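You operate a simulated robot arm through the tools that you are given. There is no shell and no other tool. Be economical: measure what you need, move in short steps, check, and stop when the job is done.

You run a simulated two-armed robot. Do the job below in one go: nothing can be reset, and whatever is moved stays where it is left.

JOB
Pick up the purple plug socket with one hand, pass it to the other hand and put it on the top of the engine bench.

The check looks at the end state, three seconds after you hand in, the way a careful person would. Anything else that was tipped, shoved, dropped, spilled or broken makes it a failure.

ROBOT AND FRAMES
Two 7-joint arms with two-finger parallel grippers on one trunk, on a base that drives. Base frame: it is fixed to the floor where the robot stands at the start and does not move with it; the origin is under the middle of the robot, x ahead of it, y to its left, z up; the surface under the hand at the start is at about z = 0.85. Units: m, rad, N and s.
The left shoulder is at the start at [0.05, 0.177, 1.179], the right one opposite. With the tool pointing down near the work surface each hand reaches from about 0.22 to 0.7 m from the robot's upright axis, wherever it stands, measured 20 degrees to its own side. Places, roughly: top of the engine bench [0.7, 1.4, 0.8]. Payload 3.43 kg a hand.
Tool frame (each hand has its own): the origin (TCP) lies between the finger pads and is the grasp point; the fingertips stand 0.034 m ahead of it; z points along the fingers, y is the line along which they close. The gripper opens to 0.128 m. The fingers are 0.024 m wide and 0.012 m thick; the gripper's body (0.048 by 0.13 m) begins 0.096 m behind the TCP.
Orientation is told as [roll, pitch, yaw] about the base's x, y, z axes, in that order, counted from this pose: with the fingers straight down and closing along the base's y, the tool's x points along the base's -x, its y along +y and its z along -z.

CONTROLS
- The arms move only by the tool drive_tool. It takes "left_steps", "right_steps" or both (then of equal length, played together; a hand with none holds still); each is a list of rows, each a list of 7 numbers: the shift along the base's x, y, z in m, then the turn, a rotation vector about the base's x, y, z in rad, then the opening, from 0 (shut) to 1 (fully open). In form: [[tx, ty, tz, rx, ry, rz, claw], ...]. A call has 1 to 10 rows; each row is the pose to reach, as a shift and turn from the pose commanded when the call began. A row lasts 0.2 s, in which the tool goes at most 0.05 m and 0.15 rad; a call with a longer step from one row to the next is refused whole, and so is a gripper value outside its range. Where a pose cannot be reached the arm comes as near as it can. A force on the tool above 40 N (or 10 N above the force at the start of the call, whichever is more), or a blocked arm, ends the call early, and 0.2 s more pass. The fingers move at their own pace (about 0.108 m/s each) and stop on an object; they squeeze with about 33 N. The grip force told is the motor's: it shows also when the fingers shut on nothing. Time passes only in rows, and 0.2 s behind the last, so rows that repeat a pose let the fingers close. The reply holds the time, the measured pose of the TCP, the force on the tool along the base axes, the opening and the grip force, in the units named above and with some noise, with the torque about the TCP (base axes, N m) and any sound that the robot's microphone picked up.
- Cameras (640 x 400 px; columns grow to the right, rows downward): "scene" is now at [0.1412, 0.0366, 1.3232]; the picture's right is [0.45, -0.90, 0.00], its down [-0.65, -0.32, -0.69] and it looks along [0.61, 0.31, -0.73] (base axes); focal length 246 px, centre (320, 200). "left" rides on the left gripper at [0.076, 0.011, -0.16] in its tool frame; the picture's right is [-0.15, 0.99, 0.00], its down [-0.88, -0.13, -0.46] and it looks along [-0.45, -0.07, 0.89] (tool axes); focal length 234 px, centre (320, 200). "right" rides on the right gripper at [0.076, -0.011, -0.16] in its tool frame; the picture's right is [0.15, 0.99, 0.00], its down [-0.88, 0.13, -0.46] and it looks along [-0.45, 0.07, 0.89] (tool axes); focal length 234 px, centre (320, 200). There is no depth. A picture from a camera that has moved, and an enlarged one, comes with that camera's place and axes in the base frame and with its lens.
- get_image(camera): a new picture of that camera. The clock stands still meanwhile.
- lift_body(by): slides the trunk up (or, below 0, down) by that many m; the arms and the scene camera ride with it, the base frame stays. It gives what a move gives, with no picture.
- drive_base(legs): drives the robot by 1 to 6 legs, each [ahead, turn to the left] in m and rad, along the robot's own axes; the way and the turn of a leg run together, so that a leg with both is an arc; at most 1.5 m and 3.142 rad a leg. The arms and the cameras ride along, it lands a little off, and it stops where it bumps. It gives what a move gives.
- aim_head(pan, tilt): turns the head with the scene camera to pan (to the left, within 1.396 rad either way) and tilt (down, from -0.506 to 1.204), counted from straight ahead of the robot. It gives what a move gives.
- close_up(camera, box): a new picture of the part [left, top, right, bottom] of that camera's present view, enlarged. The clock stands still meanwhile.
- sign_off(): hands the job in; it is judged then, once.

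Work in short steps. Places have to be worked out from the pictures, the camera data and where the tool is seen: move nearer, look again, correct. Check each grasp and each placing, and mend what went wrong. You have 120 turns and 100 pictures in all, those below and enlarged ones among them. Open the grippers and draw the arms clear of the work before you hand the job in, unless the task says otherwise; then end with one line.

The tools are called as name(argument=value, ...) on one line, values as JSON. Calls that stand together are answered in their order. drive_tool: Moves the arms, as the interface text tells. Its arguments: {"type":"object","properties":{"left_steps":{"type":"array"},"right_steps":{"type":"array"}},"required":[]} The other tools are called the same way: lift_body (by) slides the trunk up or down; drive_base (legs) drives the base; aim_head (pan, tilt) turns the head that bears the scene camera; get_image (camera) takes a picture; close_up (camera, box) takes an enlarged picture of a part of a camera's view; sign_off () hands the job in.

At the start:

```text
time: 0.0
left_position: [0.2906, 0.3328, 1.0653]
left_tool_rot: [0.0, -0.001, 0.002]
left_contact_force: [-0.6, 0.0, -0.1]
left_moment: [0.03, 0.02, -0.01]
left_width: 0.128
left_grasp_force: 0.0
right_position: [0.3719, -0.0138, 1.1576]
right_tool_rot: [0.001, 0.0, 0.002]
right_contact_force: [0.1, 0.6, -0.9]
right_moment: [0.03, 0.01, -0.03]
right_width: 0.1277
right_grasp_force: 0.1
trunk travel left (down, up): [-0.35, 0.051]
robot x, y, heading: [0.0009, 0.0022, -0.001]
head pan, tilt: [0.461, 0.815]
```

scene: 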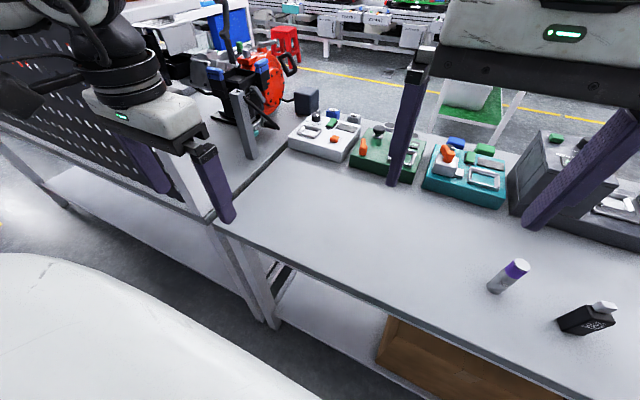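
right: 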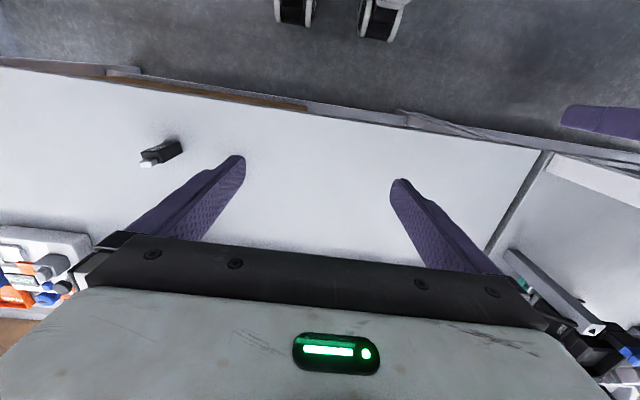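
left: 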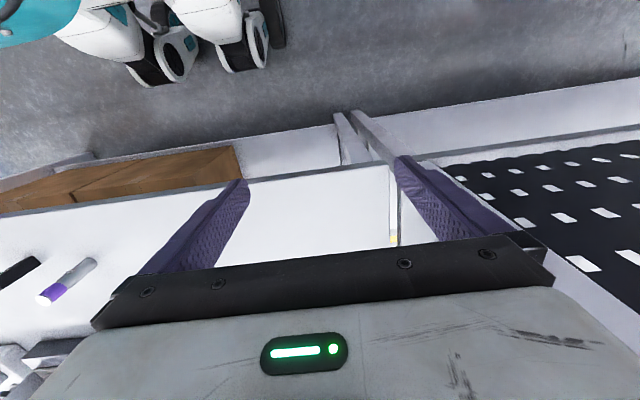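

The cylinder with a purple end near scene pixel (508,275) may be the plug socket, so I'm enlarging it to check.

close_up(camera="scene", box=[440, 230, 640, 355])

aim_head(pan=-0.3, tilt=0.7)

get_image(camera="scene")

```text
3.20 times, centred on (540, 292) of scene
camera zoom: at [0.1412, 0.0366, 1.3232], right [0.45, -0.9, 0.0], down [-0.65, -0.32, -0.69], along [0.61, 0.31, -0.73], focal length 788 px, centre (-384, -96)
```

zoom: 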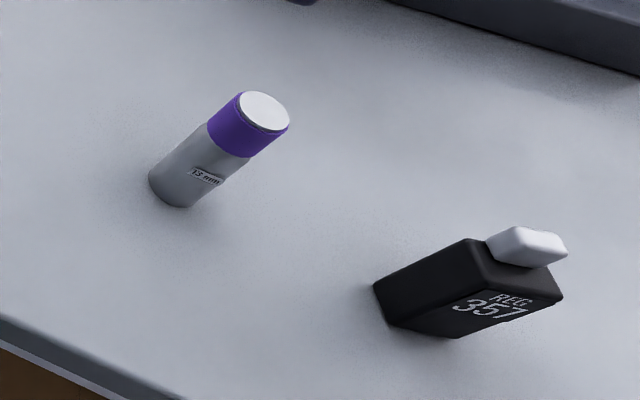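

```text
time: 1.1
left_position: [0.2896, 0.3317, 1.0656]
left_tool_rot: [-0.002, 0.001, 0.001]
left_contact_force: [-0.1, 0.0, -0.6]
left_moment: [-0.01, 0.05, 0.01]
left_width: 0.1281
left_grasp_force: 0.0
right_position: [0.3729, -0.0152, 1.1593]
right_tool_rot: [0.0, 0.0, -0.001]
right_contact_force: [0.2, -0.3, -0.1]
right_moment: [0.02, 0.0, 0.0]
right_width: 0.1279
right_grasp_force: 0.1
trunk travel left (down, up): [-0.35, 0.051]
robot x, y, heading: [0.0036, 0.0061, -0.004]
head pan, tilt: [-0.3, 0.7]
```

```text
95 pictures are left
camera scene: at [0.1508, -0.024, 1.3327], right [-0.29, -0.96, 0.0], down [-0.62, 0.19, -0.76], along [0.73, -0.23, -0.64], focal length 246 px, centre (320, 200)
```

scene: 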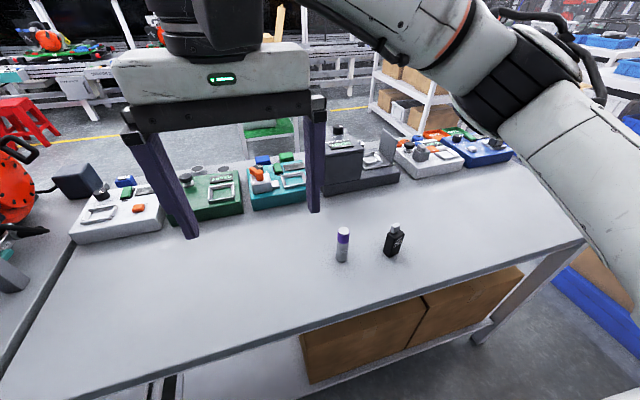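

The object is a socket with a purple band, standing upright at about (0.478, -0.18), with its top near z 0.945 and about 3 cm across. Before planning, I'm looking left at the engine bench.

aim_head(pan=1.0, tilt=0.45)

get_image(camera="scene")

```text
time: 2.6
left_position: [0.289, 0.3306, 1.0652]
left_tool_rot: [0.0, 0.0, -0.001]
left_contact_force: [-0.2, 0.3, 0.1]
left_moment: [-0.02, 0.0, 0.0]
left_width: 0.1281
left_grasp_force: 0.0
right_position: [0.3722, -0.0154, 1.1584]
right_tool_rot: [0.0, 0.001, 0.001]
right_contact_force: [-0.4, -0.9, -0.9]
right_moment: [-0.01, 0.01, 0.0]
right_width: 0.1283
right_grasp_force: 0.0
trunk travel left (down, up): [-0.35, 0.051]
robot x, y, heading: [-0.0023, -0.0038, 0.002]
head pan, tilt: [1.0, 0.45]
```

```text
94 pictures are left
camera scene: at [0.1193, 0.0783, 1.3549], right [0.84, -0.54, 0.0], down [-0.24, -0.37, -0.9], along [0.49, 0.76, -0.44], focal length 246 px, centre (320, 200)
```

scene: 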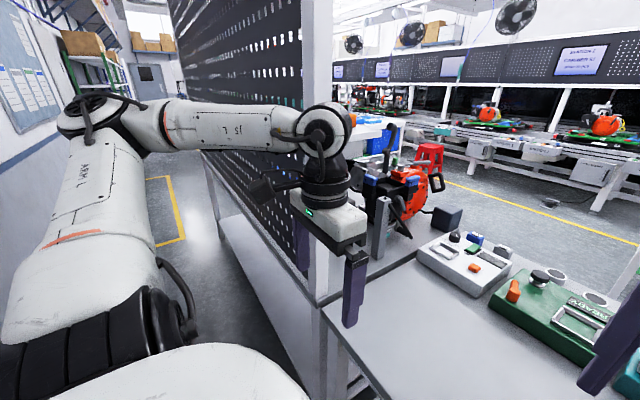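

A tall perforated panel stands along the front of the left bench, starting at about (0.36, 0.46), and the seam between the tables runs near y 0.45. I'm enlarging the bench area.

close_up(camera="scene", box=[290, 90, 530, 300])

close_up(camera="scene", box=[160, 0, 480, 200])

```text
1.90 times, centred on (410, 195) of scene
camera zoom: at [0.1193, 0.0783, 1.3549], right [0.84, -0.54, 0.0], down [-0.24, -0.37, -0.9], along [0.49, 0.76, -0.44], focal length 469 px, centre (149, 210)
```

zoom: 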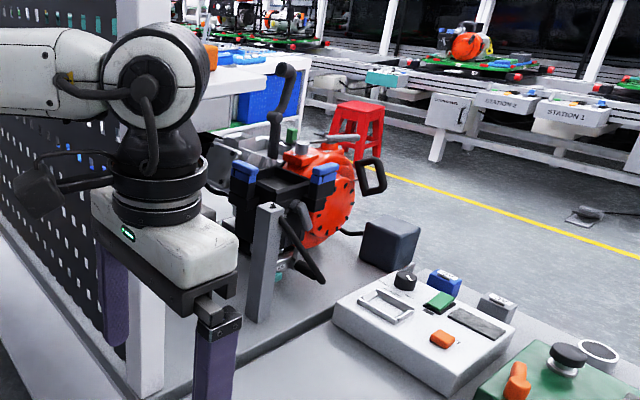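

```text
2.00 times, centred on (320, 100) of scene
camera zoom: at [0.1193, 0.0783, 1.3549], right [0.84, -0.54, 0.0], down [-0.24, -0.37, -0.9], along [0.49, 0.76, -0.44], focal length 492 px, centre (320, 400)
```

zoom: 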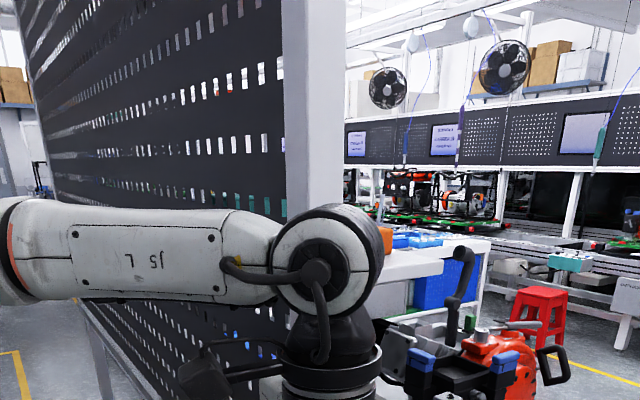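

The left table holding the orange engine must be the engine bench. I'll pick with the right hand tilted about 60° so it grips low from the robot's side, leaving the top free for the left hand; first I tilt and move it to a staging pose.

drive_tool(right_steps=[[0, -0.02, 0, 0, -0.13, 0, 0.8], [-0.01, -0.04, -0.01, 0, -0.26, 0, 0.7], [-0.02, -0.06, -0.02, 0, -0.39, 0, 0.6], [-0.02, -0.08, -0.03, 0, -0.52, 0, 0.6], [-0.03, -0.1, -0.04, 0, -0.65, 0, 0.6], [-0.03, -0.12, -0.05, 0, -0.78, 0, 0.6], [-0.03, -0.14, -0.06, 0, -0.91, 0, 0.6], [-0.03, -0.165, -0.07, 0, -1.05, 0, 0.6], [-0.03, -0.165, -0.07, 0, -1.05, 0, 0.6]])

aim_head(pan=-0.3, tilt=0.7)

get_image(camera="scene")

get_image(camera="right")

```text
time: 4.6
left_position: [0.289, 0.3327, 1.0651]
left_tool_rot: [0.001, 0.0, 0.001]
left_contact_force: [0.5, 0.2, -0.8]
left_moment: [0.0, -0.05, -0.02]
left_width: 0.1279
left_grasp_force: 0.1
right_position: [0.4283, -0.1086, 1.123]
right_tool_rot: [-0.001, -1.049, 0.002]
right_contact_force: [-0.5, -0.1, -0.2]
right_moment: [-0.02, -0.02, 0.0]
right_width: 0.0767
right_grasp_force: 0.1
right hand out of reach, approached as far as the arm can: row 6, 7, 8, 9
trunk travel left (down, up): [-0.35, 0.051]
robot x, y, heading: [-0.001, 0.0003, 0.004]
head pan, tilt: [1.0, 0.45]
```

```text
time: 6.0
left_position: [0.2911, 0.3322, 1.0656]
left_tool_rot: [-0.001, 0.002, 0.0]
left_contact_force: [-0.4, 0.5, 1.0]
left_moment: [0.01, -0.02, -0.04]
left_width: 0.1281
left_grasp_force: 0.1
right_position: [0.428, -0.1081, 1.1243]
right_tool_rot: [-0.002, -1.051, 0.0]
right_contact_force: [-0.6, -0.6, -0.6]
right_moment: [-0.02, 0.02, 0.02]
right_width: 0.0764
right_grasp_force: 0.1
trunk travel left (down, up): [-0.35, 0.051]
robot x, y, heading: [-0.0004, -0.0045, 0.002]
head pan, tilt: [-0.3, 0.7]
```

```text
91 pictures are left
camera scene: at [0.1508, -0.0241, 1.3327], right [-0.29, -0.96, 0.0], down [-0.62, 0.19, -0.77], along [0.73, -0.23, -0.64], focal length 246 px, centre (320, 200)
```

scene: 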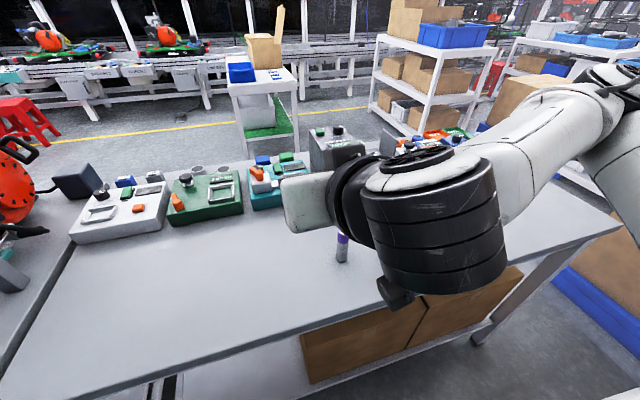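

```text
90 pictures are left
camera right: at [0.2516, -0.119, 1.1388], right [-0.07, 0.99, -0.13], down [0.04, 0.13, 0.99], along [1.0, 0.07, -0.05], focal length 234 px, centre (320, 200)
```

right: 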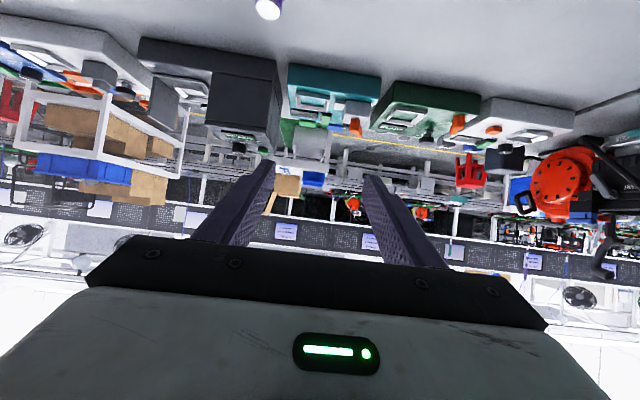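

The hand is too near the body to fold further, so I'm backing the base off 0.2 m for room. The floor behind looks clear in the left camera picture.

drive_base(legs=[[-0.2, 0]])

get_image(camera="scene")

```text
time: 7.7
left_position: [0.0902, 0.3315, 1.0652]
left_tool_rot: [0.0, 0.002, -0.003]
left_contact_force: [-0.4, 0.4, 0.2]
left_moment: [0.0, -0.01, 0.03]
left_width: 0.1281
left_grasp_force: 0.1
right_position: [0.228, -0.1082, 1.1239]
right_tool_rot: [0.001, -1.049, -0.001]
right_contact_force: [0.9, -1.0, -0.1]
right_moment: [0.02, 0.0, 0.01]
right_width: 0.0765
right_grasp_force: 0.0
trunk travel left (down, up): [-0.35, 0.051]
robot x, y, heading: [-0.1999, -0.0011, -0.0]
head pan, tilt: [-0.3, 0.7]
```

```text
89 pictures are left
camera scene: at [-0.0494, -0.0242, 1.3328], right [-0.3, -0.95, 0.0], down [-0.61, 0.19, -0.77], along [0.73, -0.23, -0.64], focal length 246 px, centre (320, 200)
```

scene: 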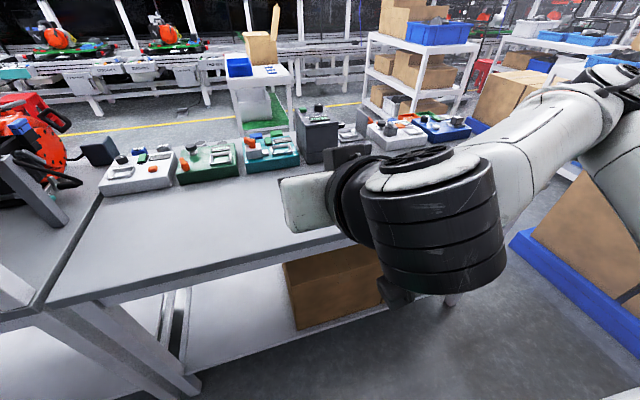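

Room is clear now. I move the right hand forward in the air, checking how the commanded pose relates to the measured one.

drive_tool(right_steps=[[0.04, -0.02, 0, 0, 0, 0, 0.6], [0.08, -0.045, -0.02, 0, 0, 0, 0.6], [0.11, -0.07, -0.05, 0, 0, 0, 0.6], [0.11, -0.07, -0.05, 0, 0, 0, 0.6]])

get_image(camera="right")

get_image(camera="scene")

```text
refused: row 2 steps farther than a row can; nothing moved
```

```text
88 pictures are left
camera right: at [0.0515, -0.1193, 1.139], right [-0.07, 0.99, -0.13], down [0.04, 0.13, 0.99], along [1.0, 0.06, -0.05], focal length 234 px, centre (320, 200)
```

right: 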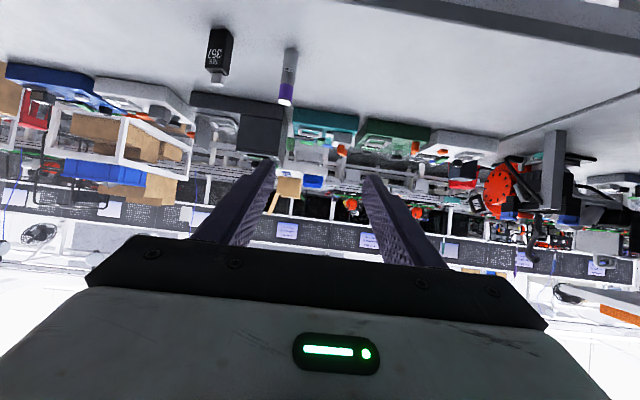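

```text
87 pictures are left
camera scene: at [-0.0494, -0.0242, 1.3328], right [-0.3, -0.95, 0.0], down [-0.61, 0.19, -0.77], along [0.73, -0.23, -0.64], focal length 246 px, centre (320, 200)
```

scene: 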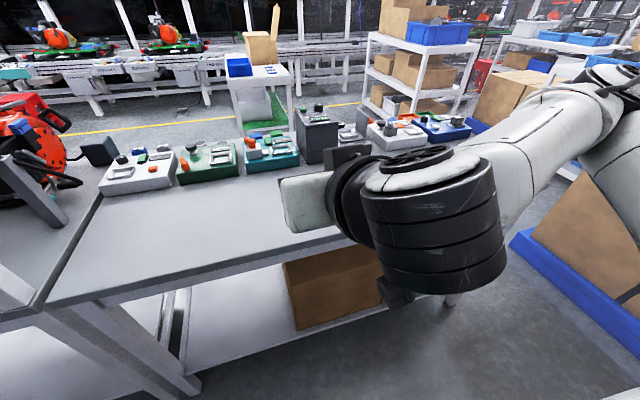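

The right camera confirms the socket at y about -0.18, z 0.85 to 0.95. I repeat the move with shorter rows.

drive_tool(right_steps=[[0.035, -0.02, 0, 0, 0, 0, 0.6], [0.065, -0.04, -0.02, 0, 0, 0, 0.6], [0.09, -0.06, -0.05, 0, 0, 0, 0.6], [0.11, -0.07, -0.07, 0, 0, 0, 0.6], [0.11, -0.07, -0.07, 0, 0, 0, 0.6]])

get_image(camera="right")

```text
time: 8.8
left_position: [0.0909, 0.3312, 1.0658]
left_tool_rot: [0.0, 0.0, -0.001]
left_contact_force: [1.1, 0.6, 0.3]
left_moment: [0.04, -0.02, 0.02]
left_width: 0.1282
left_grasp_force: 0.0
right_position: [0.3387, -0.1803, 1.0539]
right_tool_rot: [-0.002, -1.05, -0.002]
right_contact_force: [0.4, 0.2, 0.0]
right_moment: [-0.01, 0.0, -0.03]
right_width: 0.0767
right_grasp_force: 0.1
trunk travel left (down, up): [-0.35, 0.051]
robot x, y, heading: [-0.199, -0.0008, -0.002]
head pan, tilt: [-0.3, 0.7]
```

```text
86 pictures are left
camera right: at [0.1611, -0.1899, 1.0679], right [-0.07, 0.99, -0.13], down [0.04, 0.13, 0.99], along [1.0, 0.06, -0.05], focal length 234 px, centre (320, 200)
```

right: 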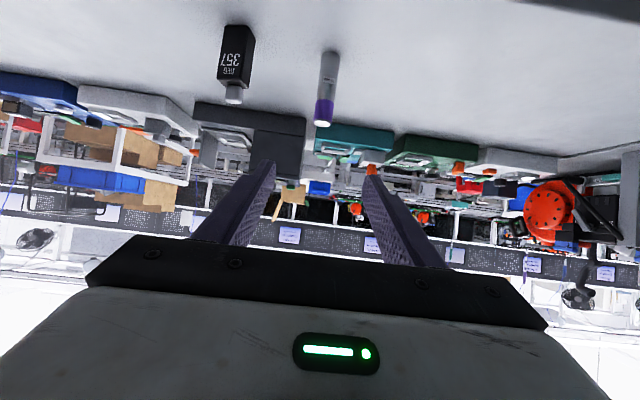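

The socket is well aligned at y about -0.181. I lower the hand to a pre-grasp in front of it at (0.395, -0.181, 0.893).

drive_tool(right_steps=[[0.015, 0, -0.04, 0, 0, 0, 0.6], [0.03, 0, -0.08, 0, 0, 0, 0.6], [0.045, 0, -0.12, 0, 0, 0, 0.6], [0.056, 0, -0.161, 0, 0, 0, 0.6], [0.056, 0, -0.161, 0, 0, 0, 0.6]])

get_image(camera="right")

get_image(camera="scene")

```text
time: 10.1
left_position: [0.0912, 0.3322, 1.0656]
left_tool_rot: [-0.002, -0.001, -0.002]
left_contact_force: [-0.1, 1.0, 0.2]
left_moment: [-0.05, 0.01, 0.02]
left_width: 0.128
left_grasp_force: 0.1
right_position: [0.3838, -0.1784, 0.9345]
right_tool_rot: [-0.009, -1.047, 0.003]
right_contact_force: [-0.5, 0.7, -0.7]
right_moment: [-0.01, 0.02, -0.09]
right_width: 0.077
right_grasp_force: 0.0
right hand out of reach, approached as far as the arm can: row 4, 5
trunk travel left (down, up): [-0.35, 0.051]
robot x, y, heading: [-0.1979, 0.0035, 0.001]
head pan, tilt: [-0.3, 0.7]
```

```text
85 pictures are left
camera right: at [0.2074, -0.1873, 0.9505], right [-0.07, 0.99, -0.13], down [0.05, 0.13, 0.99], along [1.0, 0.06, -0.06], focal length 234 px, centre (320, 200)
```

right: 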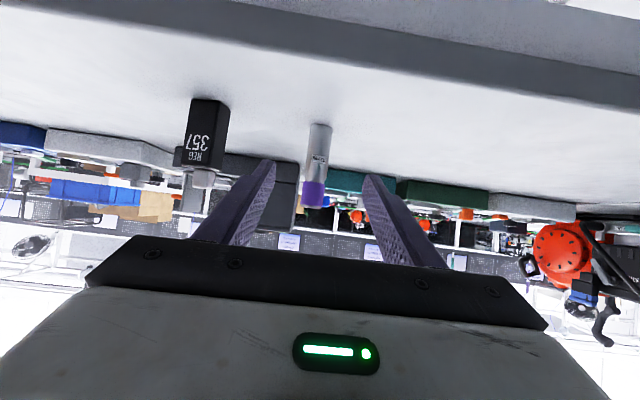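

```text
84 pictures are left
camera scene: at [-0.049, -0.0221, 1.3329], right [-0.3, -0.95, 0.0], down [-0.61, 0.19, -0.77], along [0.73, -0.23, -0.64], focal length 246 px, centre (320, 200)
```

scene: 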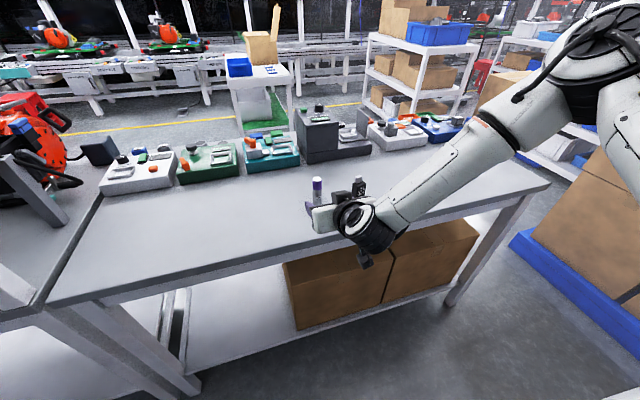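

The arm stops at z 0.934, so I lower the trunk by 0.042 to bring the hand to about 0.892.

lift_body(by=-0.042)

get_image(camera="right")

```text
time: 10.9
left_position: [0.0907, 0.3307, 1.0238]
left_tool_rot: [0.0, 0.0, -0.003]
left_contact_force: [-0.4, 0.8, 0.1]
left_moment: [-0.03, -0.03, 0.02]
left_width: 0.1279
left_grasp_force: 0.1
right_position: [0.3848, -0.179, 0.8922]
right_tool_rot: [-0.005, -1.046, 0.0]
right_contact_force: [-0.8, 0.8, -0.4]
right_moment: [-0.01, 0.0, -0.02]
right_width: 0.0766
right_grasp_force: 0.1
trunk travel left (down, up): [-0.308, 0.093]
robot x, y, heading: [-0.199, -0.004, -0.001]
head pan, tilt: [-0.3, 0.7]
```

```text
83 pictures are left
camera right: at [0.2072, -0.1886, 0.9079], right [-0.07, 0.99, -0.13], down [0.05, 0.13, 0.99], along [1.0, 0.06, -0.06], focal length 234 px, centre (320, 200)
```

right: 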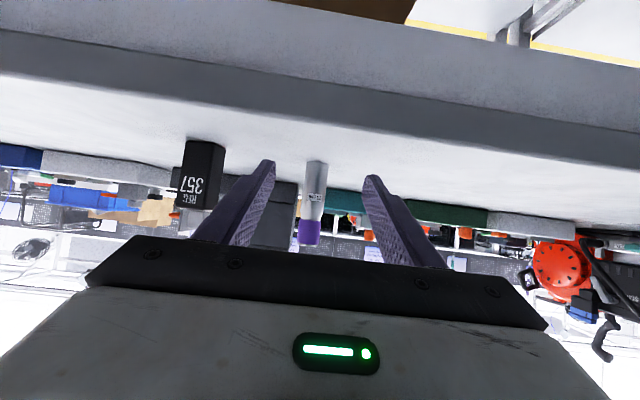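

The socket sits between the fingers and the bottle is outside. I advance straight forward to x about 0.477.

drive_tool(right_steps=[[0.03, -0.001, 0, 0, 0, 0, 0.6], [0.06, -0.002, 0, 0, 0, 0, 0.6], [0.08, -0.002, 0, 0, 0, 0, 0.6], [0.092, -0.002, 0, 0, 0, 0, 0.6], [0.092, -0.002, 0, 0, 0, 0, 0.6]])

get_image(camera="right")

close_up(camera="scene", box=[220, 130, 440, 270])

```text
time: 12.1
left_position: [0.0903, 0.331, 1.0248]
left_tool_rot: [0.0, 0.0, -0.003]
left_contact_force: [-0.4, -0.5, -0.3]
left_moment: [0.01, 0.02, -0.02]
left_width: 0.1278
left_grasp_force: 0.1
right_position: [0.4765, -0.1814, 0.8922]
right_tool_rot: [-0.005, -1.045, -0.002]
right_contact_force: [-0.2, -0.2, -0.2]
right_moment: [0.0, 0.03, 0.03]
right_width: 0.0768
right_grasp_force: 0.1
trunk travel left (down, up): [-0.308, 0.093]
robot x, y, heading: [-0.2013, 0.0005, -0.0]
head pan, tilt: [-0.3, 0.7]
```

```text
82 pictures are left
camera right: at [0.2998, -0.1907, 0.908], right [-0.07, 0.99, -0.13], down [0.05, 0.13, 0.99], along [1.0, 0.06, -0.06], focal length 234 px, centre (320, 200)
```

right: 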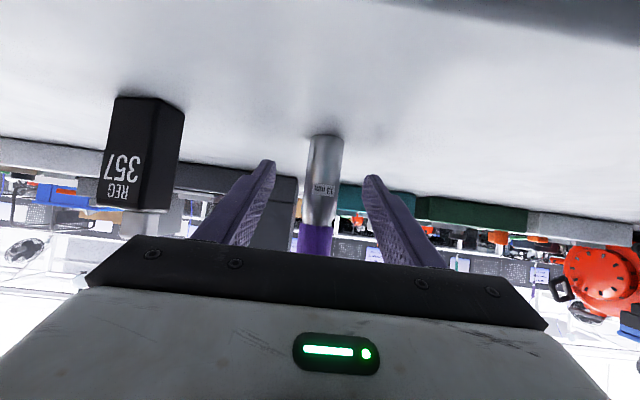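

```text
2.86 times, centred on (330, 200) of scene
camera zoom: at [-0.0486, -0.0242, 1.2907], right [-0.3, -0.95, 0.0], down [-0.61, 0.19, -0.76], along [0.73, -0.23, -0.64], focal length 704 px, centre (291, 200)
```

zoom: 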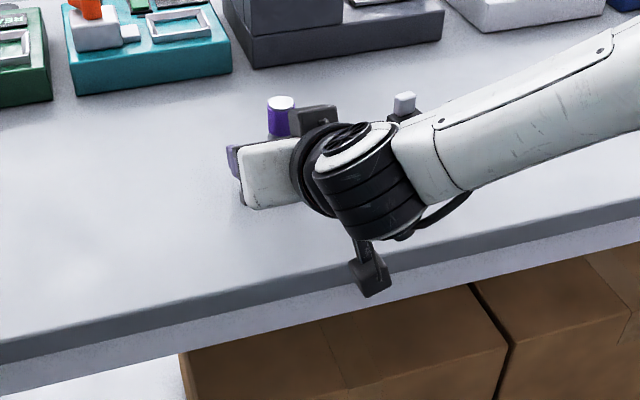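

The socket is between the pads. Closing the right gripper.

drive_tool(right_steps=[[0.004, 0, 0, 0, 0, 0, 0.5], [0.004, 0, 0, 0, 0, 0, 0.35], [0.004, 0, 0, 0, 0, 0, 0.2], [0.004, 0, 0, 0, 0, 0, 0.1], [0.004, 0, 0, 0, 0, 0, 0], [0.004, 0, 0, 0, 0, 0, 0], [0.004, 0, 0, 0, 0, 0, 0]])

get_image(camera="right")

```text
time: 13.7
left_position: [0.091, 0.3312, 1.0249]
left_tool_rot: [0.0, 0.0, -0.002]
left_contact_force: [-0.4, -0.3, -0.8]
left_moment: [-0.04, -0.01, -0.01]
left_width: 0.1278
left_grasp_force: 0.0
right_position: [0.4816, -0.1812, 0.8923]
right_tool_rot: [-0.004, -1.045, -0.002]
right_contact_force: [0.0, -0.4, -0.1]
right_moment: [-0.04, 0.05, -0.01]
right_width: 0.027
right_grasp_force: 33.0
trunk travel left (down, up): [-0.308, 0.093]
robot x, y, heading: [-0.1968, -0.002, 0.003]
head pan, tilt: [-0.3, 0.7]
```

```text
80 pictures are left
camera right: at [0.3036, -0.1908, 0.9081], right [-0.07, 0.99, -0.13], down [0.05, 0.13, 0.99], along [1.0, 0.06, -0.06], focal length 234 px, centre (320, 200)
```

right: 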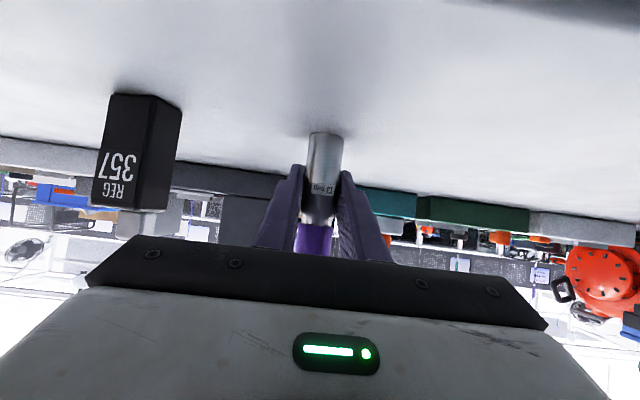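

Firm grip at 27 mm width. Lifting straight up.

drive_tool(right_steps=[[0, 0, 0.02, 0, 0, 0, 0], [0, 0, 0.05, 0, 0, 0, 0], [0, 0, 0.09, 0, 0, 0, 0], [0, 0, 0.13, 0, 0, 0, 0], [0, 0, 0.17, 0, 0, 0, 0], [0, 0, 0.2, 0, 0, 0, 0], [0, 0, 0.2, 0, 0, 0, 0]])

get_image(camera="right")

get_image(camera="scene")

```text
time: 15.3
left_position: [0.0915, 0.3312, 1.0228]
left_tool_rot: [-0.001, 0.002, -0.003]
left_contact_force: [-1.0, -0.7, 1.0]
left_moment: [0.0, 0.02, 0.01]
left_width: 0.128
left_grasp_force: 0.1
right_position: [0.4806, -0.1814, 1.0922]
right_tool_rot: [-0.005, -1.046, -0.002]
right_contact_force: [-0.5, -0.4, -1.7]
right_moment: [-0.02, -0.01, -0.01]
right_width: 0.0267
right_grasp_force: 33.1
trunk travel left (down, up): [-0.308, 0.093]
robot x, y, heading: [-0.1994, 0.0018, -0.002]
head pan, tilt: [-0.3, 0.7]
```

```text
79 pictures are left
camera right: at [0.3038, -0.1906, 1.1082], right [-0.07, 0.99, -0.13], down [0.05, 0.13, 0.99], along [1.0, 0.06, -0.06], focal length 234 px, centre (320, 200)
```

right: 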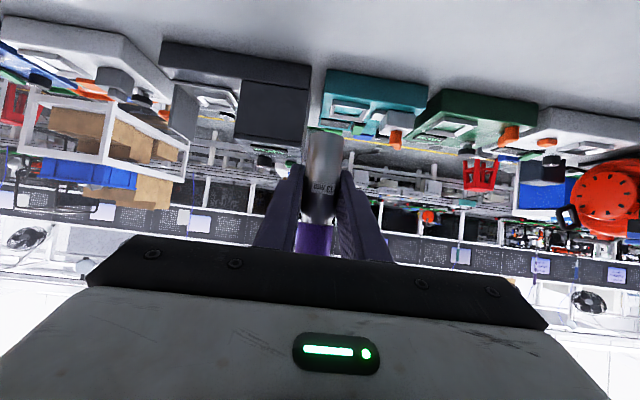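

```text
78 pictures are left
camera scene: at [-0.0484, -0.0243, 1.2907], right [-0.3, -0.95, 0.0], down [-0.62, 0.19, -0.76], along [0.73, -0.23, -0.64], focal length 246 px, centre (320, 200)
```

scene: 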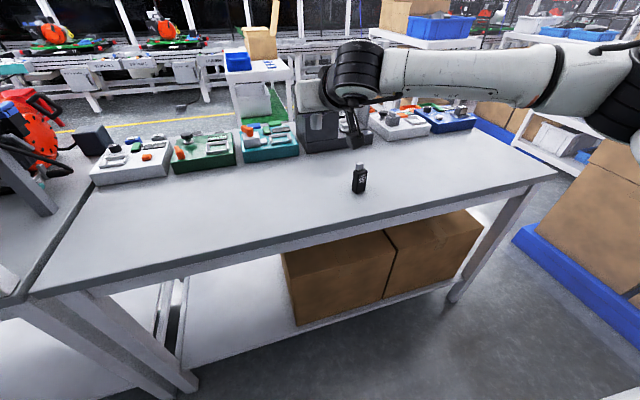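

The socket is held and the bottle is untouched. I bring it to the middle for the handover at about (0.37, -0.01, 1.04), yawing the right hand so it points inward.

drive_tool(right_steps=[[-0.015, 0.022, -0.005, 0, 0, 0.08, 0], [-0.03, 0.044, -0.01, 0, 0, 0.16, 0], [-0.045, 0.066, -0.02, 0, 0, 0.24, 0], [-0.06, 0.088, -0.03, 0, 0, 0.32, 0], [-0.075, 0.11, -0.04, 0, 0, 0.4, 0], [-0.09, 0.132, -0.05, 0, 0, 0.48, 0], [-0.105, 0.154, -0.05, 0, 0, 0.56, 0], [-0.11, 0.17, -0.05, 0, 0, 0.6, 0], [-0.11, 0.17, -0.05, 0, 0, 0.6, 0]])

aim_head(pan=0.1, tilt=0.5)

get_image(camera="scene")

```text
time: 17.3
left_position: [0.0912, 0.33, 1.0239]
left_tool_rot: [-0.001, 0.0, -0.001]
left_contact_force: [0.0, 0.4, -0.4]
left_moment: [-0.01, 0.01, 0.0]
left_width: 0.1281
left_grasp_force: 0.0
right_position: [0.3693, -0.0091, 1.041]
right_tool_rot: [-0.005, -1.045, 0.6]
right_contact_force: [-0.1, 0.5, -1.0]
right_moment: [0.03, -0.02, 0.02]
right_width: 0.0269
right_grasp_force: 33.2
trunk travel left (down, up): [-0.308, 0.093]
robot x, y, heading: [-0.1953, 0.0012, -0.005]
head pan, tilt: [-0.3, 0.7]
```

```text
time: 18.2
left_position: [0.0925, 0.3307, 1.0232]
left_tool_rot: [-0.001, 0.002, -0.002]
left_contact_force: [0.6, -1.0, 0.1]
left_moment: [-0.01, -0.03, 0.02]
left_width: 0.1281
left_grasp_force: 0.0
right_position: [0.3703, -0.0101, 1.0424]
right_tool_rot: [-0.004, -1.045, 0.6]
right_contact_force: [0.3, -0.7, 0.4]
right_moment: [0.03, -0.01, 0.05]
right_width: 0.0268
right_grasp_force: 33.0
trunk travel left (down, up): [-0.308, 0.093]
robot x, y, heading: [-0.1995, 0.0008, 0.0]
head pan, tilt: [0.099, 0.499]
```

```text
77 pictures are left
camera scene: at [-0.039, 0.0099, 1.3084], right [0.1, -1.0, 0.0], down [-0.48, -0.05, -0.88], along [0.87, 0.08, -0.48], focal length 246 px, centre (320, 200)
```

scene: 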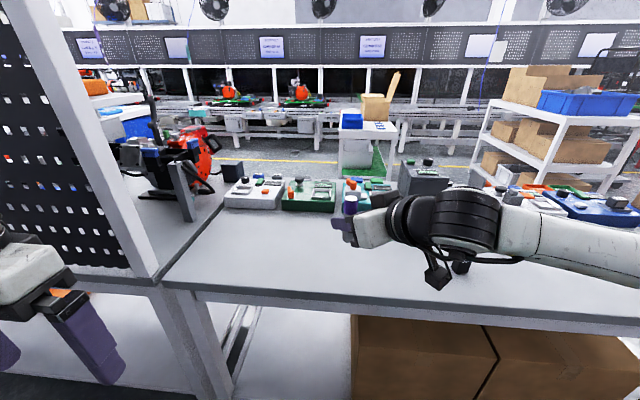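

The socket is upright at the middle with its top free, near z 1.095. I raise the left hand and start it across, yawing it to match the right hand's closing line.

drive_tool(left_steps=[[0, 0, 0.045, 0, 0, 0.06, 1], [0, 0, 0.09, 0, 0, 0.12, 1], [0, 0, 0.135, 0, 0, 0.18, 1], [0.02, -0.01, 0.17, 0, 0, 0.24, 1], [0.05, -0.035, 0.19, 0, 0, 0.3, 1], [0.08, -0.065, 0.2, 0, 0, 0.36, 1], [0.11, -0.095, 0.2, 0, 0, 0.42, 1], [0.14, -0.125, 0.2, 0, 0, 0.48, 1], [0.17, -0.155, 0.2, 0, 0, 0.54, 1], [0.2, -0.185, 0.2, 0, 0, 0.6, 1]])

get_image(camera="left")

get_image(camera="scene")

```text
time: 20.4
left_position: [0.2516, 0.196, 1.1969]
left_tool_rot: [-0.002, -0.002, 0.6]
left_contact_force: [0.1, -0.3, 0.5]
left_moment: [0.04, 0.01, 0.02]
left_width: 0.1282
left_grasp_force: 0.1
left hand out of reach, approached as far as the arm can: row 9, 10
right_position: [0.3706, -0.0096, 1.0412]
right_tool_rot: [-0.002, -1.045, 0.595]
right_contact_force: [0.0, 0.0, -1.8]
right_moment: [0.02, 0.06, 0.01]
right_width: 0.0264
right_grasp_force: 32.8
trunk travel left (down, up): [-0.308, 0.093]
robot x, y, heading: [-0.1996, -0.0003, -0.002]
head pan, tilt: [0.099, 0.499]
```

```text
76 pictures are left
camera left: at [0.1826, 0.1623, 1.3548], right [-0.44, 0.9, 0.0], down [0.8, 0.39, 0.46], along [0.41, 0.2, -0.89], focal length 234 px, centre (320, 200)
```

left: 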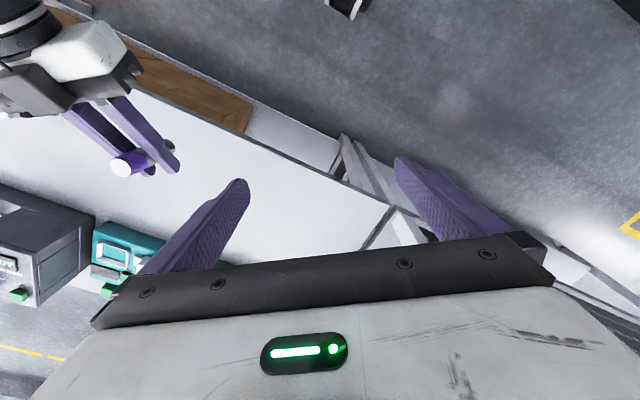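

```text
75 pictures are left
camera scene: at [-0.0381, 0.01, 1.3082], right [0.1, -1.0, 0.0], down [-0.48, -0.05, -0.88], along [0.87, 0.09, -0.48], focal length 246 px, centre (320, 200)
```

scene: 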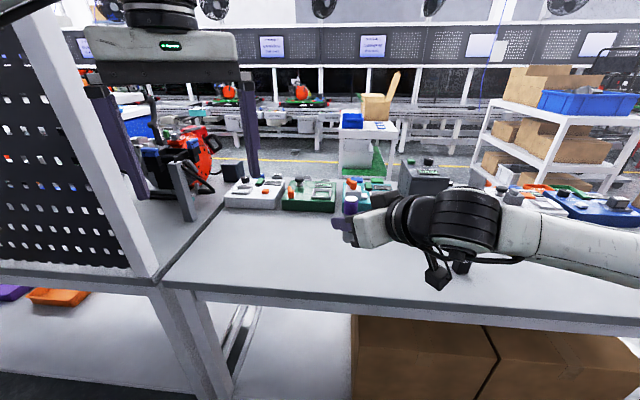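

The left arm is at its reach limit this high. I raise the trunk by 0.09, then bring the right hand lower and nearer to the left arm.

lift_body(by=0.09)

drive_tool(right_steps=[[-0.005, 0.01, -0.025, 0, 0, 0, 0], [-0.01, 0.02, -0.05, 0, 0, 0, 0], [-0.015, 0.03, -0.075, 0, 0, 0, 0], [-0.02, 0.04, -0.1, 0, 0, 0, 0], [-0.025, 0.05, -0.125, 0, 0, 0, 0], [-0.03, 0.06, -0.13, 0, 0, 0, 0], [-0.03, 0.07, -0.13, 0, 0, 0, 0], [-0.03, 0.07, -0.13, 0, 0, 0, 0]])

get_image(camera="left")

```text
time: 21.6
left_position: [0.2507, 0.1963, 1.2871]
left_tool_rot: [-0.002, -0.001, 0.599]
left_contact_force: [0.5, 0.3, 0.3]
left_moment: [-0.02, 0.02, 0.02]
left_width: 0.1281
left_grasp_force: 0.1
right_position: [0.3705, -0.0094, 1.1305]
right_tool_rot: [-0.003, -1.044, 0.599]
right_contact_force: [0.1, 0.2, -2.5]
right_moment: [0.03, -0.02, 0.03]
right_width: 0.0267
right_grasp_force: 33.0
trunk travel left (down, up): [-0.398, 0.003]
robot x, y, heading: [-0.2007, 0.0003, -0.001]
head pan, tilt: [0.099, 0.499]
```

```text
time: 23.4
left_position: [0.2507, 0.1971, 1.2874]
left_tool_rot: [-0.004, 0.001, 0.599]
left_contact_force: [0.5, 0.5, 0.4]
left_moment: [-0.02, -0.01, -0.01]
left_width: 0.1278
left_grasp_force: 0.0
right_position: [0.3399, 0.0601, 1.0018]
right_tool_rot: [-0.002, -1.045, 0.597]
right_contact_force: [0.5, 0.0, -0.4]
right_moment: [0.0, -0.01, 0.02]
right_width: 0.0267
right_grasp_force: 33.2
trunk travel left (down, up): [-0.398, 0.003]
robot x, y, heading: [-0.198, -0.0016, -0.001]
head pan, tilt: [0.099, 0.499]
```

```text
74 pictures are left
camera left: at [0.1811, 0.162, 1.4455], right [-0.44, 0.9, 0.0], down [0.8, 0.39, 0.46], along [0.41, 0.2, -0.89], focal length 234 px, centre (320, 200)
```

left: 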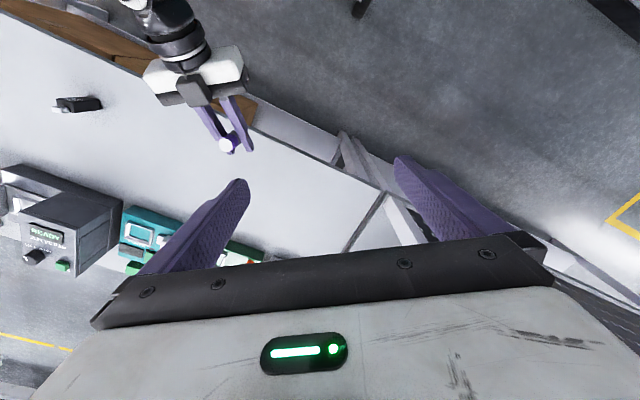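

The socket top shows at about (0.337, 0.063, 1.055), matching the right TCP. I move the left hand to about 10 cm above the grasp height.

drive_tool(left_steps=[[0.018, -0.02, -0.02, 0, 0, 0, 0.8], [0.035, -0.045, -0.04, 0, 0, 0, 0.7], [0.052, -0.07, -0.06, 0, 0, 0, 0.6], [0.07, -0.095, -0.08, 0, 0, 0, 0.6], [0.08, -0.12, -0.1, 0, 0, 0, 0.6], [0.087, -0.135, -0.127, 0, 0, 0, 0.6], [0.087, -0.135, -0.127, 0, 0, 0, 0.6]])

get_image(camera="left")

get_image(camera="scene")

```text
time: 25.0
left_position: [0.2629, 0.1418, 1.1374]
left_tool_rot: [-0.005, 0.001, 0.598]
left_contact_force: [-0.4, -0.8, -0.1]
left_moment: [0.01, 0.04, -0.03]
left_width: 0.0768
left_grasp_force: 0.0
left hand out of reach, approached as far as the arm can: row 1, 2, 3, 4, 5, 6, 7
right_position: [0.3411, 0.0599, 1.0014]
right_tool_rot: [-0.003, -1.047, 0.595]
right_contact_force: [0.4, 0.5, -0.8]
right_moment: [0.02, 0.0, -0.04]
right_width: 0.0268
right_grasp_force: 33.2
trunk travel left (down, up): [-0.398, 0.003]
robot x, y, heading: [-0.1932, -0.0011, 0.0]
head pan, tilt: [0.099, 0.499]
```

```text
73 pictures are left
camera left: at [0.1932, 0.1094, 1.295], right [-0.44, 0.9, 0.0], down [0.8, 0.39, 0.46], along [0.41, 0.2, -0.89], focal length 234 px, centre (320, 200)
```

left: 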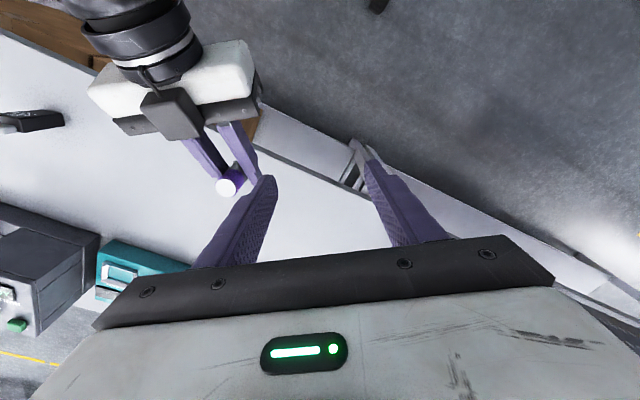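

```text
72 pictures are left
camera scene: at [-0.0385, 0.0097, 1.3983], right [0.1, -1.0, 0.0], down [-0.48, -0.05, -0.88], along [0.87, 0.09, -0.48], focal length 246 px, centre (320, 200)
```

scene: 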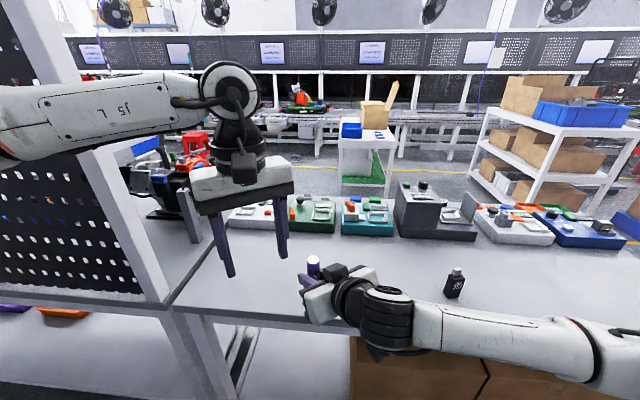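

The left hand stopped about 0.1 m short. I suspect the yaw is the limit, so I unwind the yaw here (well clear of the socket) while staying put, then try moving a bit.

drive_tool(left_steps=[[0, 0, 0.01, 0, 0, -0.12, 0.6], [0, 0, 0.02, 0, 0, -0.24, 0.6], [0, 0, 0.02, 0, 0, -0.36, 0.6], [0, 0, 0.02, 0, 0, -0.48, 0.6], [0, 0, 0.02, 0, 0, -0.6, 0.6], [0.025, -0.025, 0.02, 0, 0, -0.6, 0.6], [0.05, -0.05, 0.02, 0, 0, -0.6, 0.6], [0.075, -0.08, 0.02, 0, 0, -0.6, 0.6], [0.075, -0.08, 0.02, 0, 0, -0.6, 0.6]])

get_image(camera="left")

```text
time: 27.0
left_position: [0.2654, 0.1469, 1.1425]
left_tool_rot: [-0.003, 0.0, -0.001]
left_contact_force: [0.0, 0.4, 0.5]
left_moment: [0.02, 0.02, 0.01]
left_width: 0.0768
left_grasp_force: 0.1
left hand out of reach, approached as far as the arm can: row 2, 3, 4, 5, 6, 7, 8, 9
right_position: [0.3405, 0.0598, 1.0022]
right_tool_rot: [-0.003, -1.045, 0.598]
right_contact_force: [0.3, -0.3, -1.3]
right_moment: [-0.01, 0.02, 0.03]
right_width: 0.0269
right_grasp_force: 33.3
trunk travel left (down, up): [-0.398, 0.003]
robot x, y, heading: [-0.2012, 0.0018, -0.004]
head pan, tilt: [0.099, 0.499]
```

```text
71 pictures are left
camera left: at [0.1893, 0.158, 1.3011], right [0.15, 0.99, 0.0], down [0.88, -0.13, 0.46], along [0.45, -0.07, -0.89], focal length 234 px, centre (320, 200)
```

left: 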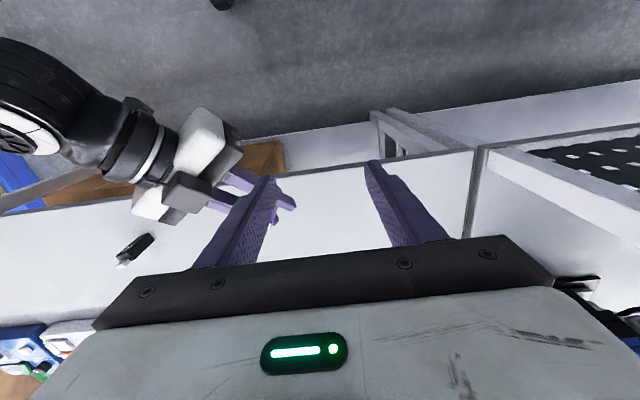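

Yaw made no difference, so it is true reach. I bring the socket towards the left hand instead, to about (0.275, 0.13); the left fingertips stay 5 cm above its top.

drive_tool(right_steps=[[-0.015, 0.015, -0.005, 0, 0, 0.05, 0], [-0.03, 0.03, -0.01, 0, 0, 0.1, 0], [-0.045, 0.045, -0.01, 0, 0, 0.15, 0], [-0.06, 0.06, -0.01, 0, 0, 0.2, 0], [-0.065, 0.07, -0.01, 0, 0, 0.2, 0], [-0.065, 0.07, -0.01, 0, 0, 0.2, 0]])

get_image(camera="scene")

get_image(camera="left")

```text
time: 28.4
left_position: [0.264, 0.1475, 1.1411]
left_tool_rot: [-0.002, -0.001, 0.0]
left_contact_force: [0.2, -0.5, -0.4]
left_moment: [-0.01, 0.01, -0.06]
left_width: 0.0771
left_grasp_force: 0.0
right_position: [0.2749, 0.1299, 0.9915]
right_tool_rot: [-0.005, -1.045, 0.8]
right_contact_force: [0.1, 0.6, -1.8]
right_moment: [0.0, -0.03, 0.01]
right_width: 0.0267
right_grasp_force: 32.8
trunk travel left (down, up): [-0.398, 0.003]
robot x, y, heading: [-0.1963, 0.0006, -0.003]
head pan, tilt: [0.099, 0.499]
```

```text
70 pictures are left
camera scene: at [-0.0391, 0.0098, 1.3984], right [0.1, -1.0, 0.0], down [-0.48, -0.05, -0.88], along [0.87, 0.09, -0.48], focal length 246 px, centre (320, 200)
```

scene: 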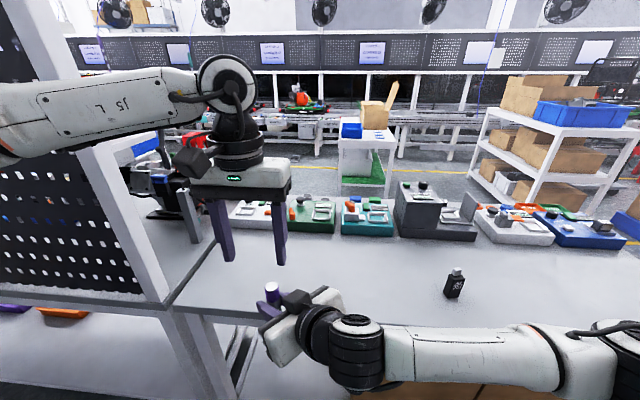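

```text
69 pictures are left
camera left: at [0.1893, 0.1579, 1.3013], right [0.15, 0.99, 0.0], down [0.88, -0.13, 0.46], along [0.45, -0.07, -0.89], focal length 234 px, centre (320, 200)
```

left: 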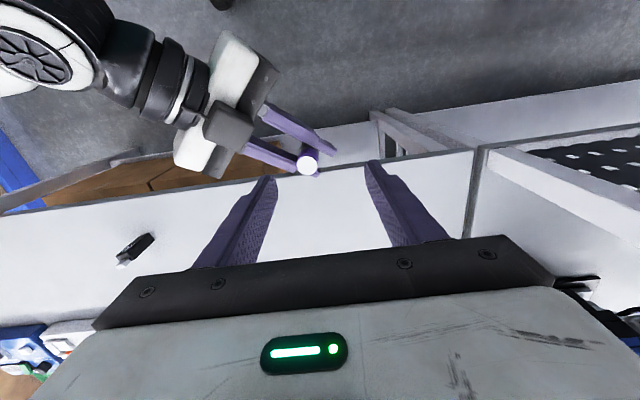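

The socket top is at (0.274, 0.130, 1.045), right under the left hand. I yaw the left hand to 0.8 to match and centre it, still above.

drive_tool(left_steps=[[0.002, -0.003, 0, 0, 0, 0.13, 0.6], [0.004, -0.006, 0, 0, 0, 0.26, 0.6], [0.006, -0.01, 0, 0, 0, 0.4, 0.6], [0.008, -0.014, -0.01, 0, 0, 0.54, 0.6], [0.01, -0.0175, -0.02, 0, 0, 0.67, 0.6], [0.01, -0.0175, -0.03, 0, 0, 0.8, 0.6], [0.01, -0.0175, -0.03, 0, 0, 0.8, 0.6]])

get_image(camera="left")

```text
time: 30.0
left_position: [0.2675, 0.1435, 1.1092]
left_tool_rot: [-0.005, 0.0, 0.799]
left_contact_force: [0.1, 1.1, 0.1]
left_moment: [-0.02, 0.02, -0.03]
left_width: 0.0766
left_grasp_force: 0.0
left hand out of reach, approached as far as the arm can: row 2, 3, 4, 5, 6, 7
right_position: [0.2748, 0.1296, 0.9909]
right_tool_rot: [-0.005, -1.046, 0.798]
right_contact_force: [-0.1, -0.2, -1.3]
right_moment: [0.01, 0.01, -0.04]
right_width: 0.0268
right_grasp_force: 33.5
trunk travel left (down, up): [-0.398, 0.003]
robot x, y, heading: [-0.1956, -0.0035, -0.005]
head pan, tilt: [0.099, 0.499]
```

```text
68 pictures are left
camera left: at [0.2049, 0.0963, 1.2683], right [-0.61, 0.79, 0.0], down [0.71, 0.54, 0.46], along [0.36, 0.27, -0.89], focal length 234 px, centre (320, 200)
```

left: 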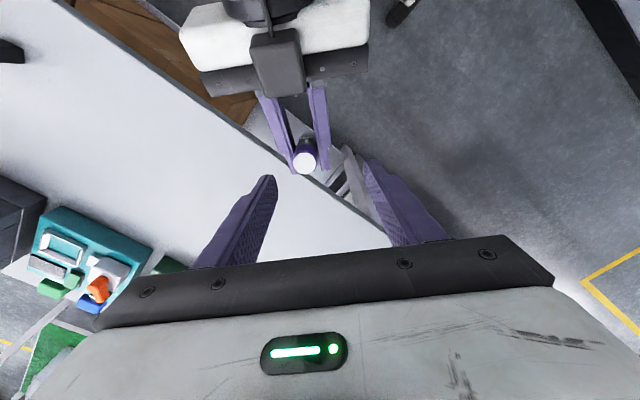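

The left hand is still about 1.5 cm short, so I shift the socket a little further under it (tips have 3 cm clearance).

drive_tool(right_steps=[[-0.007, 0.012, 0, 0, 0, 0, 0], [-0.014, 0.025, 0, 0, 0, 0, 0], [-0.014, 0.025, 0, 0, 0, 0, 0]])

get_image(camera="left")

```text
time: 30.8
left_position: [0.2673, 0.1439, 1.11]
left_tool_rot: [-0.005, 0.001, 0.798]
left_contact_force: [0.3, 0.3, -0.3]
left_moment: [-0.01, 0.01, 0.0]
left_width: 0.0768
left_grasp_force: 0.1
right_position: [0.2685, 0.1423, 0.9936]
right_tool_rot: [-0.003, -1.041, 0.799]
right_contact_force: [0.3, 0.8, -0.9]
right_moment: [-0.03, 0.05, 0.0]
right_width: 0.0264
right_grasp_force: 32.8
right hand out of reach, approached as far as the arm can: row 2, 3
trunk travel left (down, up): [-0.398, 0.003]
robot x, y, heading: [-0.1984, 0.0006, 0.0]
head pan, tilt: [0.099, 0.499]
```

```text
67 pictures are left
camera left: at [0.2049, 0.0966, 1.2685], right [-0.61, 0.8, 0.0], down [0.71, 0.54, 0.46], along [0.37, 0.27, -0.89], focal length 234 px, centre (320, 200)
```

left: 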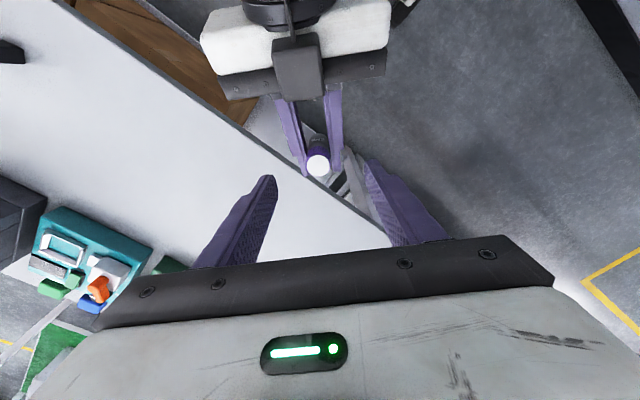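

Both TCPs now line up within 2–3 mm. I lower the left hand so its tips straddle the top of the socket, just above the right fingers.

drive_tool(left_steps=[[0, -0.001, -0.015, 0, 0, 0, 0.6], [0, -0.002, -0.03, 0, 0, 0, 0.6], [0, -0.002, -0.044, 0, 0, 0, 0.6], [0, -0.002, -0.054, 0, 0, 0, 0.6], [0, -0.002, -0.054, 0, 0, 0, 0.6]])

get_image(camera="left")

close_up(camera="scene", box=[180, 200, 400, 338])

```text
time: 32.0
left_position: [0.2659, 0.1435, 1.0554]
left_tool_rot: [-0.005, 0.0, 0.797]
left_contact_force: [0.4, 0.2, -0.5]
left_moment: [0.03, 0.03, 0.0]
left_width: 0.077
left_grasp_force: 0.0
left hand out of reach, approached as far as the arm can: row 4, 5
right_position: [0.2686, 0.1416, 0.9917]
right_tool_rot: [-0.004, -1.042, 0.797]
right_contact_force: [1.8, 0.0, -1.5]
right_moment: [0.02, 0.04, 0.0]
right_width: 0.0267
right_grasp_force: 33.6
trunk travel left (down, up): [-0.398, 0.003]
robot x, y, heading: [-0.1969, -0.0029, -0.001]
head pan, tilt: [0.099, 0.499]
```

```text
66 pictures are left
camera left: at [0.2031, 0.0975, 1.2148], right [-0.61, 0.8, -0.01], down [0.71, 0.54, 0.46], along [0.37, 0.27, -0.89], focal length 234 px, centre (320, 200)
```

left: 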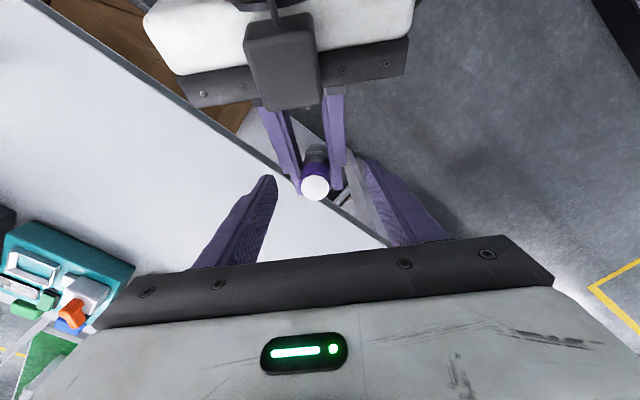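

```text
2.90 times, centred on (290, 269) of scene
camera zoom: at [-0.0391, 0.0099, 1.3984], right [0.1, -1.0, 0.0], down [-0.48, -0.05, -0.88], along [0.87, 0.09, -0.48], focal length 714 px, centre (407, 0)
```

zoom: 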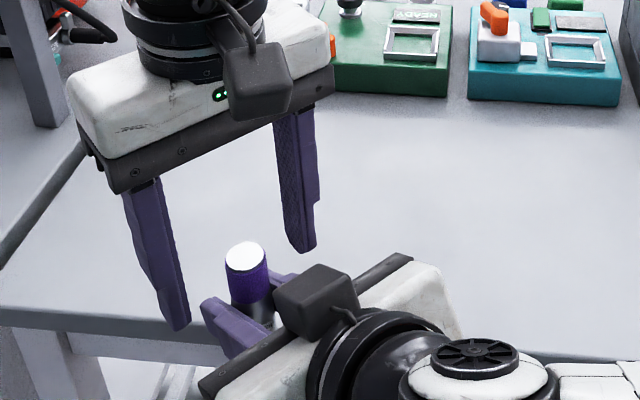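

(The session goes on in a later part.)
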